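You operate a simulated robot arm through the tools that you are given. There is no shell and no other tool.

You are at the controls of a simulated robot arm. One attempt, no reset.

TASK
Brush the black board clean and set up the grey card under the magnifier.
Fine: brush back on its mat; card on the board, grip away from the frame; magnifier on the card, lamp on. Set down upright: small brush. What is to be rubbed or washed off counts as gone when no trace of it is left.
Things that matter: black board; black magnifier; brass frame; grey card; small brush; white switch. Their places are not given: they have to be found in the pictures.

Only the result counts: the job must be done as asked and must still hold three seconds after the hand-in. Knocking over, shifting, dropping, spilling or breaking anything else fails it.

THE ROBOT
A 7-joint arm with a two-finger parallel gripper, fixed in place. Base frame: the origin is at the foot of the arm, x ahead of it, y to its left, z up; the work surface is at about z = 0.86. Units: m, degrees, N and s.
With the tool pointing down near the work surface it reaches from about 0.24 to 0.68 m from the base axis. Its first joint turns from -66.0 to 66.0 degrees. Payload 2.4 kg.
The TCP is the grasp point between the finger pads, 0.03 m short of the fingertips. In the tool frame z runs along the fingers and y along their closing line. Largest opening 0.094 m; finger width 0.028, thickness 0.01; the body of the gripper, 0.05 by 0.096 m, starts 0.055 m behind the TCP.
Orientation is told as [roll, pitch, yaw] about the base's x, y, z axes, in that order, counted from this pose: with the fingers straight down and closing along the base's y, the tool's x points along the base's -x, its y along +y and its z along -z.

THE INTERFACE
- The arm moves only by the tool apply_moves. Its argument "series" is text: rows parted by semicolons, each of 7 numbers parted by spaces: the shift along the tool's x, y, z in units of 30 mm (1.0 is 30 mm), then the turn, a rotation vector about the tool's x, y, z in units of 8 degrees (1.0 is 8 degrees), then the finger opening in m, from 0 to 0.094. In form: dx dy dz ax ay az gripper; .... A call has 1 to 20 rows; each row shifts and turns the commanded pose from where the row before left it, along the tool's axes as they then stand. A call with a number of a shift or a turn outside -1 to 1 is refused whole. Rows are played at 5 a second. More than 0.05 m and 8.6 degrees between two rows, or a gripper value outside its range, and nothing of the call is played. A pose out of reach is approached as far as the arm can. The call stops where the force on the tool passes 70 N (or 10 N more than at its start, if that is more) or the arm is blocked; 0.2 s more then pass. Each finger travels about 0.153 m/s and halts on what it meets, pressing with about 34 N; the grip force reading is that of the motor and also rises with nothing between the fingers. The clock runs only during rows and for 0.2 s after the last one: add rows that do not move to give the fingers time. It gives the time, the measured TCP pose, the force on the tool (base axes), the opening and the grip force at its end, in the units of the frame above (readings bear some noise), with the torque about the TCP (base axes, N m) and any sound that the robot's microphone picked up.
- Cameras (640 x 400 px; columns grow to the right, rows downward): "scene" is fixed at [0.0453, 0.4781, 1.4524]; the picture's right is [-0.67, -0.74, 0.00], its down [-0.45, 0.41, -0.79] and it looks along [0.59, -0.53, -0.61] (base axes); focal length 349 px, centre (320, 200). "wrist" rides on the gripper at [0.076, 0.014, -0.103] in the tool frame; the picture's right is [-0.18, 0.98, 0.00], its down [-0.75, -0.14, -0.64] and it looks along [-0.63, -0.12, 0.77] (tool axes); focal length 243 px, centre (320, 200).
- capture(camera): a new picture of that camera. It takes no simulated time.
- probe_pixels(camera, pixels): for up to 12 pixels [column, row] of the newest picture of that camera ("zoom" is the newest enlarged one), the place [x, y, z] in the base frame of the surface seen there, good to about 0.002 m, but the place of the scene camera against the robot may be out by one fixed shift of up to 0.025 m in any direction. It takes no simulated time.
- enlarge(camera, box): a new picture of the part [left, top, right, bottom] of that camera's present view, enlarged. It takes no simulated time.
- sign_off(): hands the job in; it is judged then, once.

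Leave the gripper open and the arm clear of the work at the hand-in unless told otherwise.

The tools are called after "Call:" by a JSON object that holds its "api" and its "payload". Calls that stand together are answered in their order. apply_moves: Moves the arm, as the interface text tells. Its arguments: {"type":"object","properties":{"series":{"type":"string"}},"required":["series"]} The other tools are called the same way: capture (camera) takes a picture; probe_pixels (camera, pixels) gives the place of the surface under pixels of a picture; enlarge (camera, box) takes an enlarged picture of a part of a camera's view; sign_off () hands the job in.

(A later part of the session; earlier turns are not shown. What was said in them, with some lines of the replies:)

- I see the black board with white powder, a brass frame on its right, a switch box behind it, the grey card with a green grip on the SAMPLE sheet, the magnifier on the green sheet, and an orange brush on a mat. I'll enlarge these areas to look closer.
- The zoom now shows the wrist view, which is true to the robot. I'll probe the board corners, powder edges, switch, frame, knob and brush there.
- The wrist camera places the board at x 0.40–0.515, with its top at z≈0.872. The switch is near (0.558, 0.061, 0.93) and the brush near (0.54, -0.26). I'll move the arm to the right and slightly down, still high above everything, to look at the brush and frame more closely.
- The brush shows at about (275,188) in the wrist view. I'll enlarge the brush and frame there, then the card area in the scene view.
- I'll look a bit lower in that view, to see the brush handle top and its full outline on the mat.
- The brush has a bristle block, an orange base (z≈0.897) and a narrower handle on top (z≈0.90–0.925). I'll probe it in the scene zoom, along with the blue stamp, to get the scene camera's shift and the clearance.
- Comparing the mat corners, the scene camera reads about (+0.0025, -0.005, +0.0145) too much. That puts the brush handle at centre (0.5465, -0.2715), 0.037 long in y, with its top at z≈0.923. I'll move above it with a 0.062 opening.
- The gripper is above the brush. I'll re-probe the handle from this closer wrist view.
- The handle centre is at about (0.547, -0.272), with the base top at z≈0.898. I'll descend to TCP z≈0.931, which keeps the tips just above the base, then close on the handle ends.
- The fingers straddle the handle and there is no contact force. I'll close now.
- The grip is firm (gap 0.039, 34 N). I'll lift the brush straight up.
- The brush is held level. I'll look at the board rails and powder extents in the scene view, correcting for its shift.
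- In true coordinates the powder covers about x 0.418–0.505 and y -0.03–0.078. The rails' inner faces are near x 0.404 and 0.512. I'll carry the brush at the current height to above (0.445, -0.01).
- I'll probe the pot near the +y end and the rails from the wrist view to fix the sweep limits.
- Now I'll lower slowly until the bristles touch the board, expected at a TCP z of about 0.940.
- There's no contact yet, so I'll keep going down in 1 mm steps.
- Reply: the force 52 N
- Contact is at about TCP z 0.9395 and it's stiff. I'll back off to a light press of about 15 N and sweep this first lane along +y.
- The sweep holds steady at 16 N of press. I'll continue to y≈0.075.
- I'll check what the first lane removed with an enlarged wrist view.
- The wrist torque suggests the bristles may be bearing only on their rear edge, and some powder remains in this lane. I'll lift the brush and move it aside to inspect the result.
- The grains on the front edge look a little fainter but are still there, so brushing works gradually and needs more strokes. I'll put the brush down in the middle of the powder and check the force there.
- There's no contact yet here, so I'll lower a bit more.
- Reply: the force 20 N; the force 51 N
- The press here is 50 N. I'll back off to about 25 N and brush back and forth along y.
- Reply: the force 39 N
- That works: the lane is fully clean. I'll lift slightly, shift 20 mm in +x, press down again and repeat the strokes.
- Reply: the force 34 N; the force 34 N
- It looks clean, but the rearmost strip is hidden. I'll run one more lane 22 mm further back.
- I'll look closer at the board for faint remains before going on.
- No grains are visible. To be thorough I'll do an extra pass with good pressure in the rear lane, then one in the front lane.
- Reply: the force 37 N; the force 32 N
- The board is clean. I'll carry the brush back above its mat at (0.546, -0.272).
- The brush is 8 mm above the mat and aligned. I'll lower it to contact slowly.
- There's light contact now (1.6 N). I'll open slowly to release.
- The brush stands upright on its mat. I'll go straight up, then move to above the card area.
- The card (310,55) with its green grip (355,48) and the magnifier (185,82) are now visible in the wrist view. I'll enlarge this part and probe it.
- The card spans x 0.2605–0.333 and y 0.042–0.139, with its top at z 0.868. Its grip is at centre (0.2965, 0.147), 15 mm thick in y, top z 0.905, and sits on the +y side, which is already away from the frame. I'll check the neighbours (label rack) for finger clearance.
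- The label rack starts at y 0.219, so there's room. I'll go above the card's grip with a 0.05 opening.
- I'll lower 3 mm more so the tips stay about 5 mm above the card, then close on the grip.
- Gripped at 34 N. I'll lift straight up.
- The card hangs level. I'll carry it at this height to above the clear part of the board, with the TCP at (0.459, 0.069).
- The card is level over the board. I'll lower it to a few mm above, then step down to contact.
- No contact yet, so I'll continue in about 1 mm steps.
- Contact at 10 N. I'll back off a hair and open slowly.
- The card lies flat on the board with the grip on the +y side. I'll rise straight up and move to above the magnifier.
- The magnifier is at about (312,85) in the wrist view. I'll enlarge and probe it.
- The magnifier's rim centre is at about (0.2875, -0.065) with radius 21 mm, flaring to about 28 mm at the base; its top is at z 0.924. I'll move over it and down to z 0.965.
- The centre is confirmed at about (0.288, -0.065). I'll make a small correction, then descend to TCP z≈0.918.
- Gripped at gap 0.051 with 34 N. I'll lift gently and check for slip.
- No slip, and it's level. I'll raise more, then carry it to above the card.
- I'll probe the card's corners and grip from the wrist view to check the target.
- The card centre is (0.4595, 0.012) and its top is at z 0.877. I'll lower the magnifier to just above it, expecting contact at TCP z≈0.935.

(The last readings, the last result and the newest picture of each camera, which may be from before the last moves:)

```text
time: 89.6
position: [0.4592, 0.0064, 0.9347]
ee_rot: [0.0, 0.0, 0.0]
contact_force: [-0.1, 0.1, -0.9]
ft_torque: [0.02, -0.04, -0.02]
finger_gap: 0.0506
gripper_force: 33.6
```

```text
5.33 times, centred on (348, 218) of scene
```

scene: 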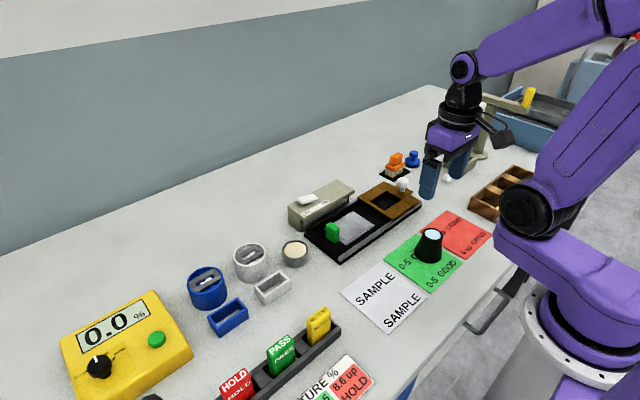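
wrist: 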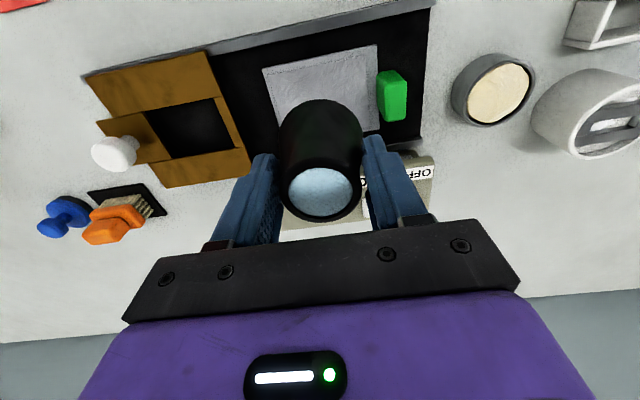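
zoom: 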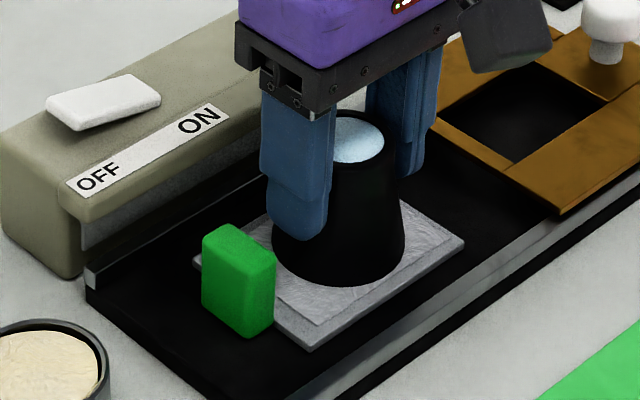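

The magnifier is just above the card. I'll keep stepping down.

Call:
{"api": "apply_moves", "payload": {"series": "0 0 0.02 0 0 0 0.03;0 0 0 0 0 0 0.03"}}

Call:
{"api": "apply_moves", "payload": {"series": "0 0 0.02 0 0 0 0.03;0 0 0 0 0 0 0.03"}}

Call:
{"api": "apply_moves", "payload": {"series": "0 0 0.02 0 0 0 0.03;0 0 0 0 0 0 0.03"}}

```text
time: 90.2
position: [0.458, 0.0065, 0.9344]
ee_rot: [-0.1, 0.0, 0.0]
contact_force: [0.8, -0.2, -0.5]
ft_torque: [-0.01, 0.01, 0.02]
finger_gap: 0.0504
gripper_force: 33.8
```

```text
time: 90.8
position: [0.4585, 0.0076, 0.9339]
ee_rot: [-0.1, -0.1, 0.1]
contact_force: [0.6, 0.5, -0.1]
ft_torque: [-0.02, 0.01, 0.0]
finger_gap: 0.0507
gripper_force: 34.2
```

```text
time: 91.4
position: [0.4585, 0.0071, 0.9338]
ee_rot: [0.0, -0.1, 0.1]
contact_force: [-1.3, -0.3, 9.9]
ft_torque: [-0.01, 0.09, 0.08]
finger_gap: 0.0506
gripper_force: 34.3
```

Contact (10 N). I'll back off a hair and open slowly, keeping clear of the card's grip.

Call:
{"api": "apply_moves", "payload": {"series": "0 0 -0.01 0 0 0 0.03;0 0 0 0 0 0 0.05;0 0 0 0 0 0 0.055;0 0 0 0 0 0 0.06;0 0 0 0 0 0 0.066;0 0 0 0 0 0 0.066"}}

Call:
{"api": "apply_moves", "payload": {"series": "0 0 -0.4 0 0 0 0.066;0 0 -0.8 0 0 0 0.066;0 0 -1 0 0 0 0.066;0 0 -1 0 0 0 0.066;0 0 0 0 0 0 0.066"}}

Call:
{"api": "capture", "payload": {"camera": "wrist"}}

Call:
{"api": "enlarge", "payload": {"camera": "scene", "box": [280, 150, 424, 265]}}

```text
time: 92.8
position: [0.4576, 0.0075, 0.9332]
ee_rot: [0.0, 0.0, -0.1]
contact_force: [-0.4, 0.0, 0.4]
ft_torque: [0.01, -0.02, 0.04]
finger_gap: 0.0659
gripper_force: 0.1
```

```text
time: 94.0
position: [0.4591, 0.0072, 1.0299]
ee_rot: [0.0, 0.1, 0.0]
contact_force: [0.2, 0.5, 0.0]
ft_torque: [0.0, -0.01, 0.02]
finger_gap: 0.0661
gripper_force: 0.0
```

```text
taken
```

wrist: 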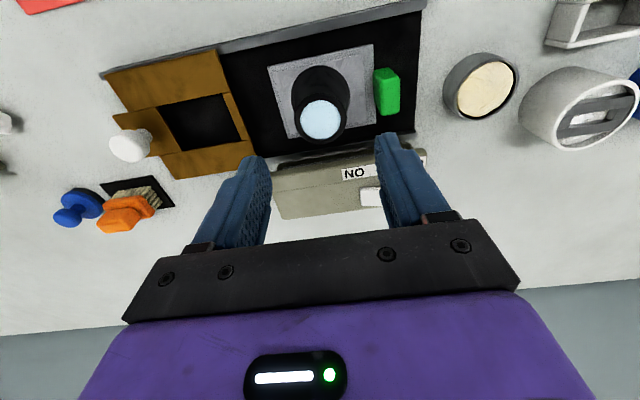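

```text
3.48 times, centred on (352, 208) of scene
```

zoom: 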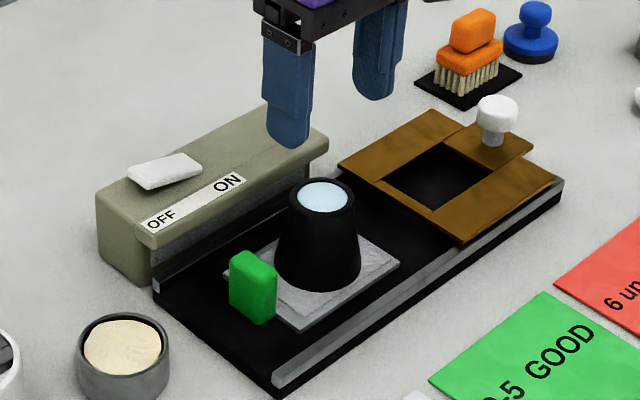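

The magnifier stands on the card. Now I'll look closely at the white switch from both cameras.

Call:
{"api": "enlarge", "payload": {"camera": "scene", "box": [284, 170, 364, 235]}}

Call:
{"api": "probe_pixels", "payload": {"camera": "zoom", "pixels": [[115, 145], [180, 150], [225, 140], [115, 170], [160, 185], [230, 160], [270, 130], [310, 180], [110, 250], [80, 190], [360, 80], [175, 130]]}}

Call:
{"api": "apply_moves", "payload": {"series": "-0.6 0.6 0 0 0 0 0.066;-0.6 0.6 0 0 0 0 0.04;0 0.5 0 0 0 0 0.02;0 0 0 0 0 0 0;0 0 0 0 0 0 0"}}

Call:
{"api": "capture", "payload": {"camera": "wrist"}}

```text
6.15 times, centred on (324, 202) of scene
```

zoom: 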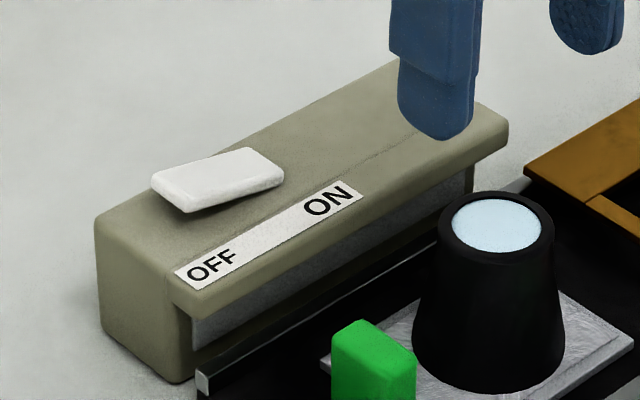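

```text
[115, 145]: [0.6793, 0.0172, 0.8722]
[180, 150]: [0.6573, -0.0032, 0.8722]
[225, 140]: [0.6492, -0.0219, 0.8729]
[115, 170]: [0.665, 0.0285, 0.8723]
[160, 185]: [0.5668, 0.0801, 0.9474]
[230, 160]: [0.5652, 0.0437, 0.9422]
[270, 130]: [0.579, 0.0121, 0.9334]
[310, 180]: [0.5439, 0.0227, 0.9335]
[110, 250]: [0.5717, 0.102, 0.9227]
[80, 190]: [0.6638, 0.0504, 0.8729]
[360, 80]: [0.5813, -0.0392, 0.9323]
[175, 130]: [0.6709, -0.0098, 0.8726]
```

```text
time: 95.2
position: [0.4945, 0.0585, 1.0297]
ee_rot: [0.1, 0.0, 0.1]
contact_force: [-0.9, 0.1, 0.6]
ft_torque: [0.01, 0.01, -0.03]
finger_gap: 0.0
gripper_force: 32.8
```

```text
taken
```

wrist: 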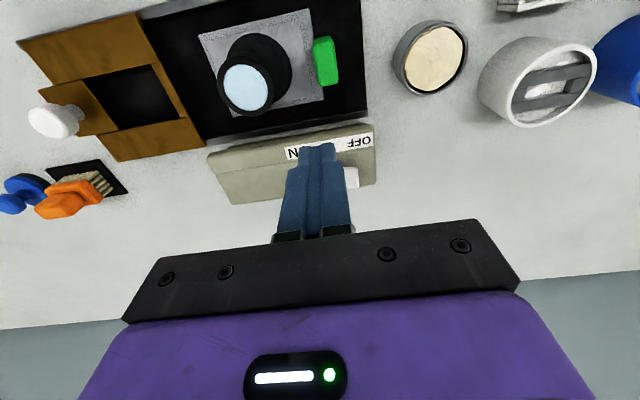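

The switch may be a tilted rocker, with its OFF end higher than its ON end. I'll move left a bit so the fingers don't hide it and look again.

Call:
{"api": "apply_moves", "payload": {"series": "0.5 1 0 0 0 0 0;0.5 1 0 0 0 0 0;0 0.5 0 0 0 0 0;0 0 0 0 0 0 0"}}

Call:
{"api": "capture", "payload": {"camera": "wrist"}}

Call:
{"api": "enlarge", "payload": {"camera": "wrist", "box": [130, 110, 290, 220]}}

Call:
{"api": "enlarge", "payload": {"camera": "scene", "box": [290, 175, 346, 220]}}

```text
time: 96.2
position: [0.4645, 0.1336, 1.0289]
ee_rot: [-0.1, 0.0, -0.1]
contact_force: [0.1, -0.5, -0.4]
ft_torque: [-0.01, -0.01, 0.01]
finger_gap: 0.0001
gripper_force: 33.4
```

```text
taken
```

wrist: 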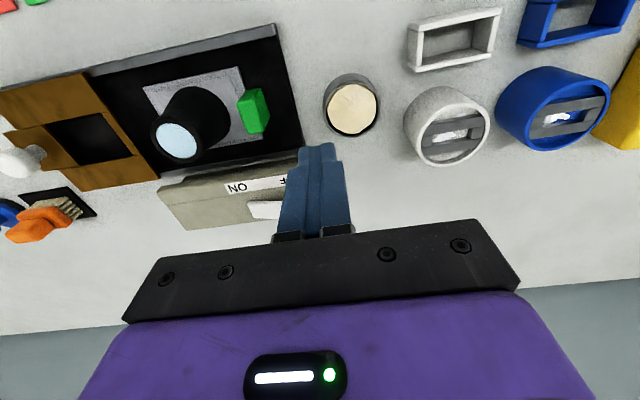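

```text
3.64 times, centred on (210, 165) of wrist
```

zoom: 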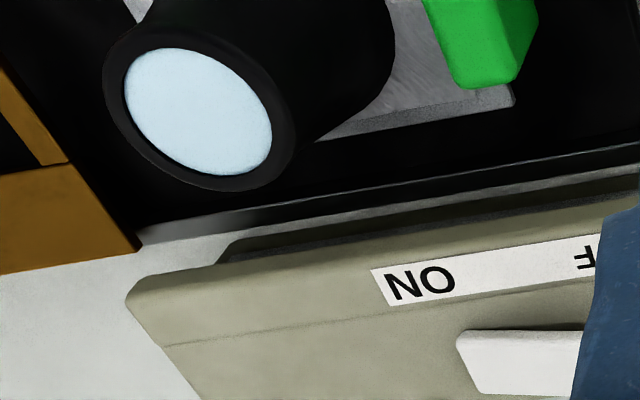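

```text
8.89 times, centred on (318, 198) of scene
```

zoom: 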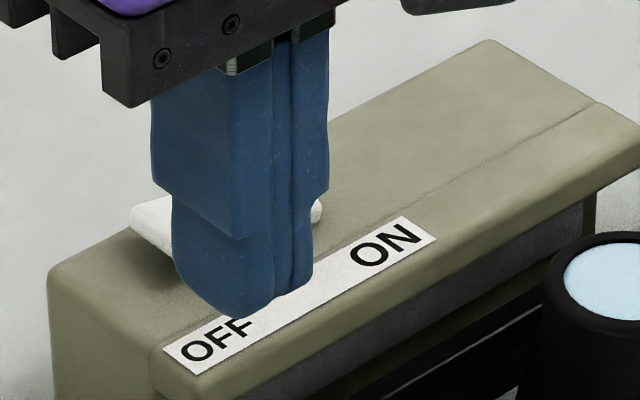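

I'll move to the right side instead, to get a clear view of the switch in both cameras.

Call:
{"api": "apply_moves", "payload": {"series": "0.3 -1 -0.5 0 0 0 0;0.3 -1 -0.5 0 0 0 0;0.3 -1 0 0 0 0 0;0.3 -1 0 0 0 0 0;0 -1 0 0 0 0 0;0 -1 0 0 0 0 0;0 0 0 0 0 0 0"}}

Call:
{"api": "capture", "payload": {"camera": "wrist"}}

Call:
{"api": "enlarge", "payload": {"camera": "wrist", "box": [330, 110, 490, 210]}}

Call:
{"api": "enlarge", "payload": {"camera": "scene", "box": [290, 175, 346, 220]}}

```text
time: 97.8
position: [0.4285, -0.0469, 1.0588]
ee_rot: [-0.1, 0.0, 0.0]
contact_force: [0.4, -0.1, -0.8]
ft_torque: [-0.03, 0.03, 0.01]
finger_gap: 0.0001
gripper_force: 33.2
```

```text
taken
```

wrist: 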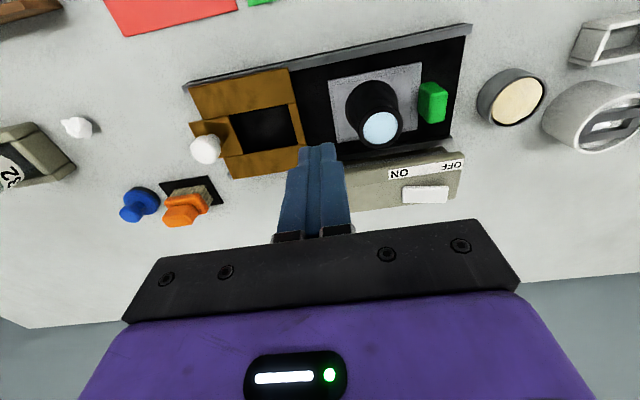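

```text
4.00 times, centred on (410, 160) of wrist
```

zoom: 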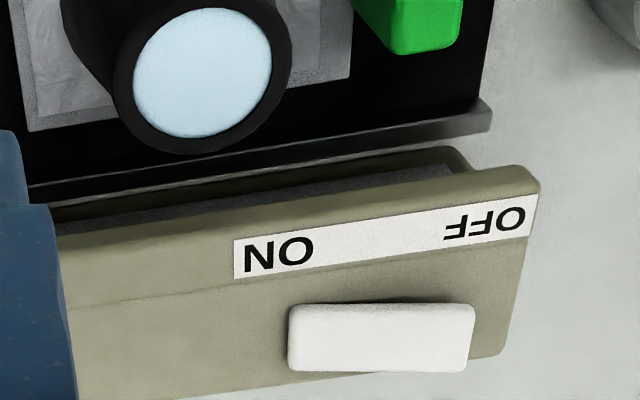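

```text
8.89 times, centred on (318, 198) of scene
```

zoom: 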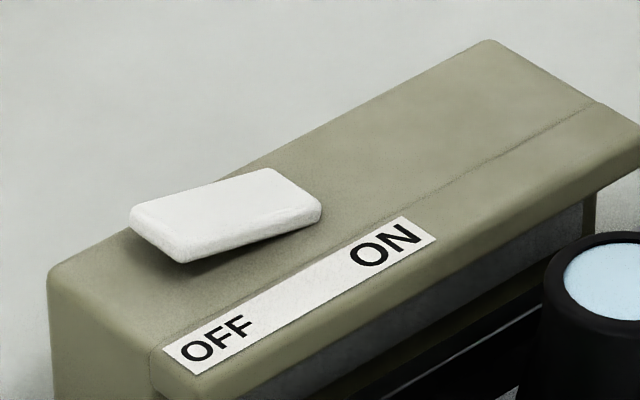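

I'll probe the rocker's top along its length and the label ends in both zooms, to be sure which end is up.

Call:
{"api": "probe_pixels", "payload": {"camera": "zoom", "pixels": [[150, 215], [185, 250], [175, 225], [220, 205], [260, 185], [300, 205], [310, 200], [270, 175], [215, 345], [385, 245], [180, 350], [100, 280]]}}

Call:
{"api": "probe_pixels", "payload": {"camera": "wrist", "pixels": [[404, 190], [415, 190], [425, 192], [435, 191], [445, 190], [398, 172], [455, 166], [375, 195], [455, 180], [424, 187], [408, 200], [440, 200]]}}

Call:
{"api": "enlarge", "payload": {"camera": "wrist", "box": [390, 175, 462, 215]}}

```text
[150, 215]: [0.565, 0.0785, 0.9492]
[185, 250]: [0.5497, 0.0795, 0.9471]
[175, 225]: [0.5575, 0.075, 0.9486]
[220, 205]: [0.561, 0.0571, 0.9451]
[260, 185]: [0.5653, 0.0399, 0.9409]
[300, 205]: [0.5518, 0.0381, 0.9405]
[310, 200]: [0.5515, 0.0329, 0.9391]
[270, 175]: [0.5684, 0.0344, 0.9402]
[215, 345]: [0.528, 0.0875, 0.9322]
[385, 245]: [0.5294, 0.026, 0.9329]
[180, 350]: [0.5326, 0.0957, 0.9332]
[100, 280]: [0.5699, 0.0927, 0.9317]
```

```text
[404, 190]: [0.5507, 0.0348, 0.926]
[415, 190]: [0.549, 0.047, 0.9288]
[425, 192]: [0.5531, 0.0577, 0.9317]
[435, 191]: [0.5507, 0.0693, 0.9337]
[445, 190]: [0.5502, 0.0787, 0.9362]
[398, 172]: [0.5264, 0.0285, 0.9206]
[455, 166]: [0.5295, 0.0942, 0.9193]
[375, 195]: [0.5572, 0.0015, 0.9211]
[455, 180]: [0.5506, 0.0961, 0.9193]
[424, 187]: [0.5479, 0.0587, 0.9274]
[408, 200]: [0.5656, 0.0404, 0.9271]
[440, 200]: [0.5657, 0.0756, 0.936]
```

```text
8.89 times, centred on (426, 195) of wrist
```

zoom: 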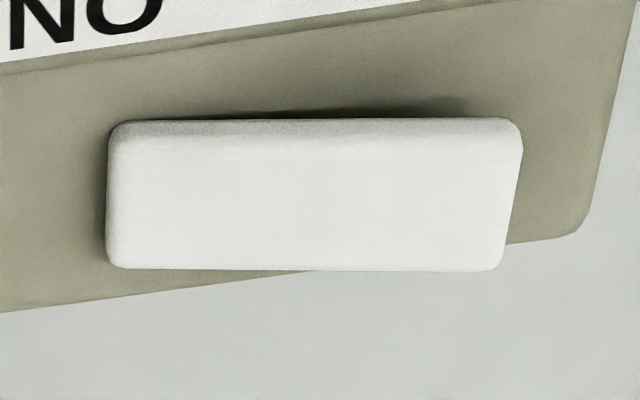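

The rocker's ON end (y≈0.033) is down and its OFF end (y≈0.083) is up. I need to know whether the lamp under the lip is lit now, so I'll look at it closely.

Call:
{"api": "enlarge", "payload": {"camera": "scene", "box": [300, 195, 380, 250]}}

Call:
{"api": "capture", "payload": {"camera": "scene"}}

```text
7.27 times, centred on (340, 222) of scene
```

zoom: 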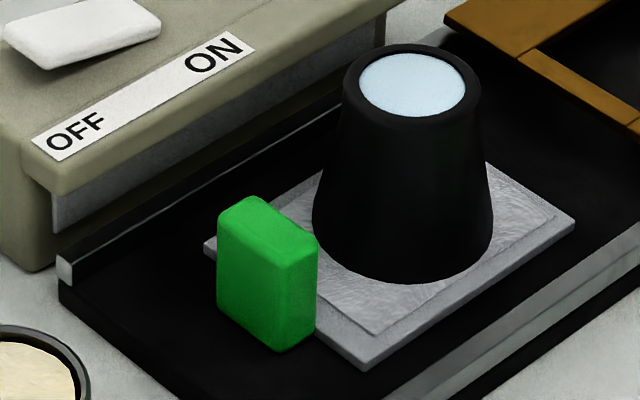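

```text
taken
```

scene: 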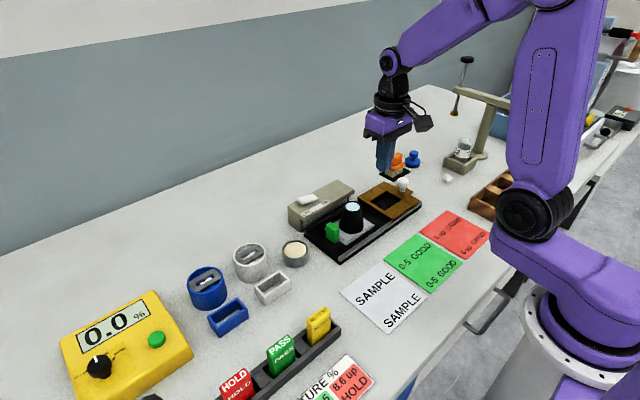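

The lamp strip under the lip is dull grey, so the lamp looks unlit. I'll bring the closed fingertips above the ON end (0.558, 0.036), press there lightly first, and watch the lamp.

Call:
{"api": "apply_moves", "payload": {"series": "-0.86 0.55 0 0 0 0 0;-0.86 0.55 0 0 0 0 0;-0.86 0.55 0 0 0 0 0;-0.86 0.55 0 0 0 0 0;-0.86 0.56 0 0 0 0 0;0 0 1 0 0 0 0;0 0 1 0 0 0 0;0 0 0.9 0 0 0 0;0 0 0 0 0 0 0"}}

Call:
{"api": "enlarge", "payload": {"camera": "scene", "box": [284, 170, 364, 235]}}

```text
time: 99.8
position: [0.5587, 0.0373, 0.9708]
ee_rot: [0.0, 0.0, 0.0]
contact_force: [-0.3, 0.2, -0.5]
ft_torque: [-0.01, -0.02, 0.0]
finger_gap: 0.0001
gripper_force: 32.9
```

```text
6.15 times, centred on (324, 202) of scene
```

zoom: 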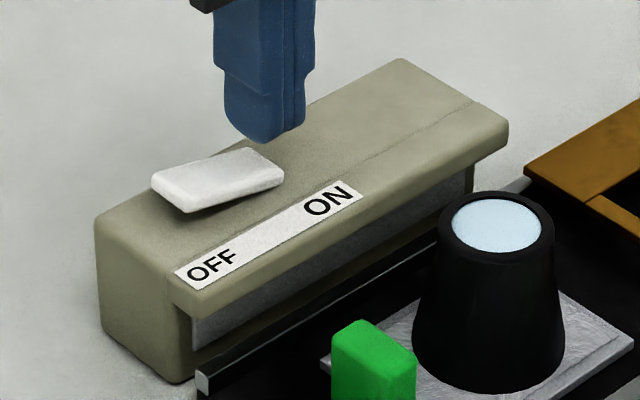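

Call:
{"api": "apply_moves", "payload": {"series": "0 0 0.4 0 0 0 0;0 0 0 0 0 0 0"}}

Call:
{"api": "apply_moves", "payload": {"series": "0 0 0.06 0 0 0 0;0 0 0 0 0 0 0"}}

Call:
{"api": "apply_moves", "payload": {"series": "0 0 0.04 0 0 0 0;0 0 0 0 0 0 0"}}

Call:
{"api": "enlarge", "payload": {"camera": "scene", "box": [284, 170, 364, 235]}}

```text
time: 100.4
position: [0.5573, 0.0355, 0.9605]
ee_rot: [0.1, 0.0, 0.0]
contact_force: [-0.3, 0.0, -0.2]
ft_torque: [-0.02, 0.02, 0.02]
finger_gap: 0.0002
gripper_force: 32.5
```

```text
time: 101.0
position: [0.5593, 0.0371, 0.9596]
ee_rot: [0.0, 0.0, 0.0]
contact_force: [-0.5, -0.9, 3.2]
ft_torque: [-0.01, 0.04, -0.02]
finger_gap: 0.0002
gripper_force: 32.8
```

```text
time: 101.6
position: [0.5583, 0.0364, 0.9584]
ee_rot: [-0.1, -0.1, 0.1]
contact_force: [-4.5, 0.4, 17.9]
ft_torque: [0.19, 0.16, 0.03]
finger_gap: 0.0001
gripper_force: 33.5
```

```text
6.15 times, centred on (324, 202) of scene
```

zoom: 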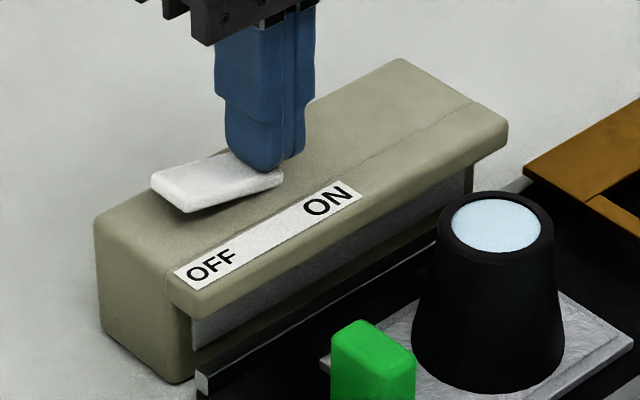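

18 N on the ON end changes nothing, so it is at its stop and the lamp stays dark. I'll lift and press the raised OFF end instead, watching the lamp.

Call:
{"api": "apply_moves", "payload": {"series": "0 0 -0.8 0 0 0 0;0 0.7 0 0 0 0 0;0 0.7 0 0 0 0 0;0 0 0.3 0 0 0 0;0 0 0.1 0 0 0 0;0 0 0 0 0 0 0"}}

Call:
{"api": "apply_moves", "payload": {"series": "0 0 0.06 0 0 0 0;0 0 0 0 0 0 0"}}

Call:
{"api": "enlarge", "payload": {"camera": "scene", "box": [284, 170, 364, 235]}}

```text
time: 103.0
position: [0.5571, 0.0766, 0.9699]
ee_rot: [0.0, -0.1, 0.0]
contact_force: [0.0, -0.9, 0.0]
ft_torque: [0.02, 0.02, -0.02]
finger_gap: 0.0
gripper_force: 32.7
```

```text
time: 103.6
position: [0.5557, 0.0773, 0.9677]
ee_rot: [0.0, 0.0, 0.1]
contact_force: [-0.3, -0.4, 0.5]
ft_torque: [0.02, 0.02, 0.01]
finger_gap: 0.0003
gripper_force: 32.7
```

```text
6.15 times, centred on (324, 202) of scene
```

zoom: 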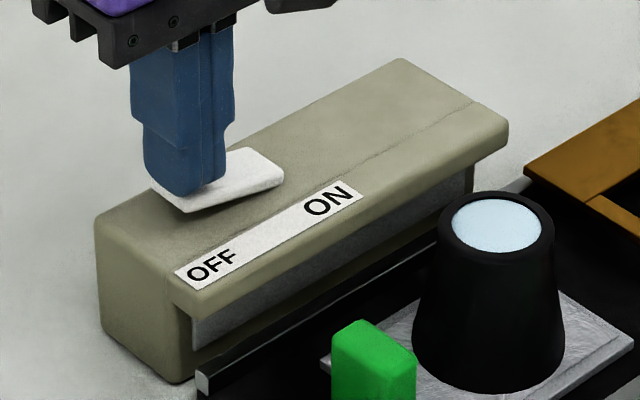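

I'm about at contact. I'll press down in steps.

Call:
{"api": "apply_moves", "payload": {"series": "0 0 0.1 0 0 0 0;0 0 0 0 0 0 0"}}

Call:
{"api": "apply_moves", "payload": {"series": "0 0 0.1 0 0 0 0;0 0 0 0 0 0 0"}}

Call:
{"api": "enlarge", "payload": {"camera": "scene", "box": [284, 170, 364, 235]}}

```text
time: 104.2
position: [0.5585, 0.077, 0.9645]
ee_rot: [0.1, 0.0, 0.1]
contact_force: [0.9, 0.5, 1.1]
ft_torque: [0.02, 0.0, 0.01]
finger_gap: 0.0
gripper_force: 31.9
```

```text
time: 104.8
position: [0.5575, 0.0778, 0.9621]
ee_rot: [0.1, 0.0, -0.1]
contact_force: [-0.3, -0.5, -0.1]
ft_torque: [0.02, -0.02, 0.01]
finger_gap: 0.0
gripper_force: 32.8
```

```text
6.15 times, centred on (324, 202) of scene
```

zoom: 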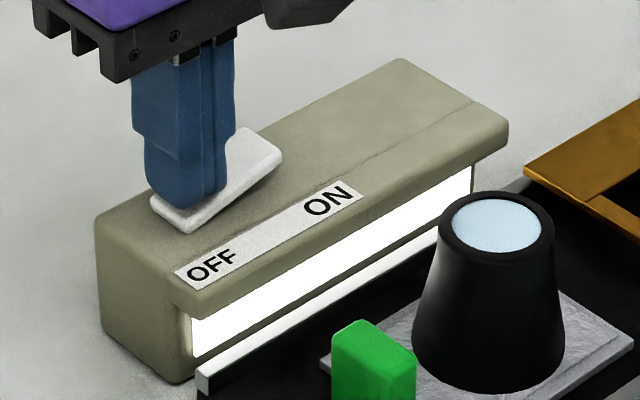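

The rocker flipped and the lamp strip is now brightly lit. I'll lift straight up, open the fingers and move clear, checking that it stays on.

Call:
{"api": "apply_moves", "payload": {"series": "0 0 -0.5 0 0 0 0;0 0 -1 0 0 0 0;0 0 -1 0 0 0 0;0 0 -1 0 0 0 0;0 0 -1 0 0 0 0;0 0 -1 0 0 0 0.03;0 0 -1 0 0 0 0.06;0 0 0 0 0 0 0.09;0.9 0 0 0 0 0 0.09;0.9 0 0 0 0 0 0.09;0.9 0 0 0 0 0 0.09;0.9 0 0 0 0 0 0.09;0.9 0 0 0 0 0 0.09;0.9 0 0 0 0 0 0.09;0 0 0 0 0 0 0.09"}}

Call:
{"api": "capture", "payload": {"camera": "scene"}}

Call:
{"api": "capture", "payload": {"camera": "wrist"}}

Call:
{"api": "enlarge", "payload": {"camera": "scene", "box": [280, 150, 440, 265]}}

```text
time: 108.0
position: [0.394, 0.0784, 1.1572]
ee_rot: [0.0, 0.0, 0.0]
contact_force: [0.1, 0.3, 0.1]
ft_torque: [0.03, 0.02, 0.0]
finger_gap: 0.0901
gripper_force: 0.0
```

```text
taken
```

scene: 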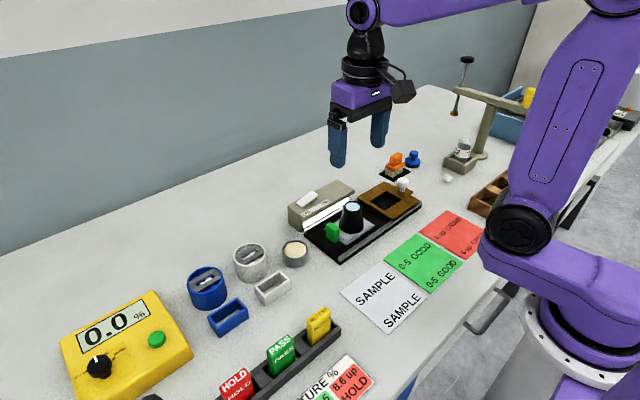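

```text
taken
```

wrist: 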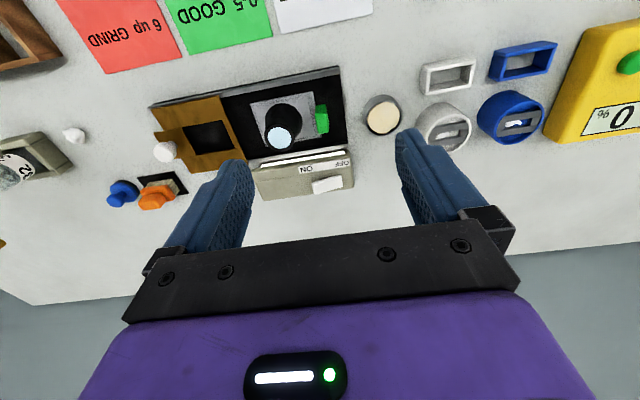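

```text
3.48 times, centred on (360, 208) of scene
```

zoom: 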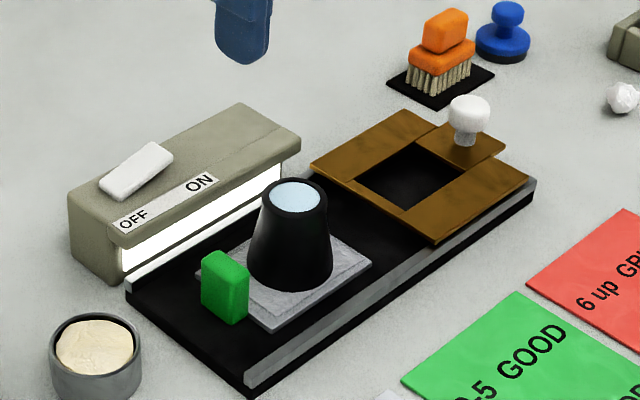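

The lamp stays on, the brush is upright on its mat, and the card and magnifier are in place. I'll take one last close look at the lit board for any trace of powder.

Call:
{"api": "enlarge", "payload": {"camera": "scene", "box": [305, 205, 385, 265]}}

Call:
{"api": "enlarge", "payload": {"camera": "wrist", "box": [210, 60, 360, 165]}}

```text
6.67 times, centred on (345, 235) of scene
```

zoom: 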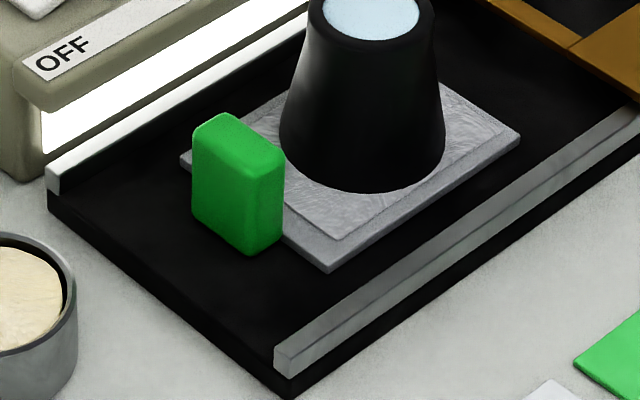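

```text
3.81 times, centred on (285, 112) of wrist
```

zoom: 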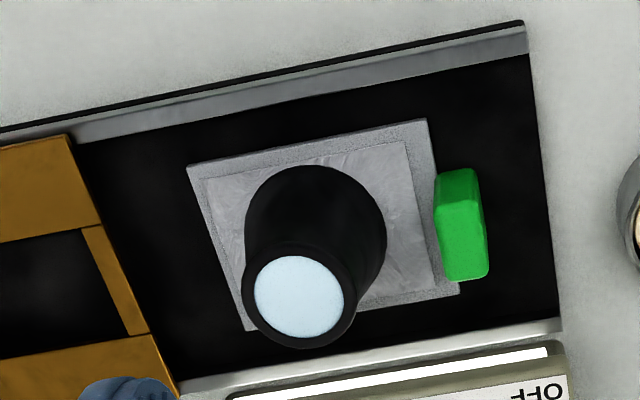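

No powder is visible on the board. The card lies flat with its grip away from the frame, the magnifier is on the card, the lamp is lit, and the brush is on its mat. The arm is clear and the gripper is open, so I'm handing in.

Call:
{"api": "sign_off", "payload": {}}

```text
The job is handed in.
```

I handed the job in with everything set up as asked; the sign-off gave no verdict back.

- **Board:** brushed until no powder showed in close-up views from either camera, including a last check with the lamp on.
- **Brush:** upright on its mat.
- **Card:** flat on the board, with the green grip on the side away from the brass frame.
- **Magnifier:** standing on the card.
- **Lamp:** on, and still lit after I moved the arm away. It lit only when I pressed the end of the switch next to the "OFF" label. Pressing the "ON" end did nothing.

The gripper was open and the arm clear of the work at hand-in. I saw nothing else knocked over or moved in the last pictures.
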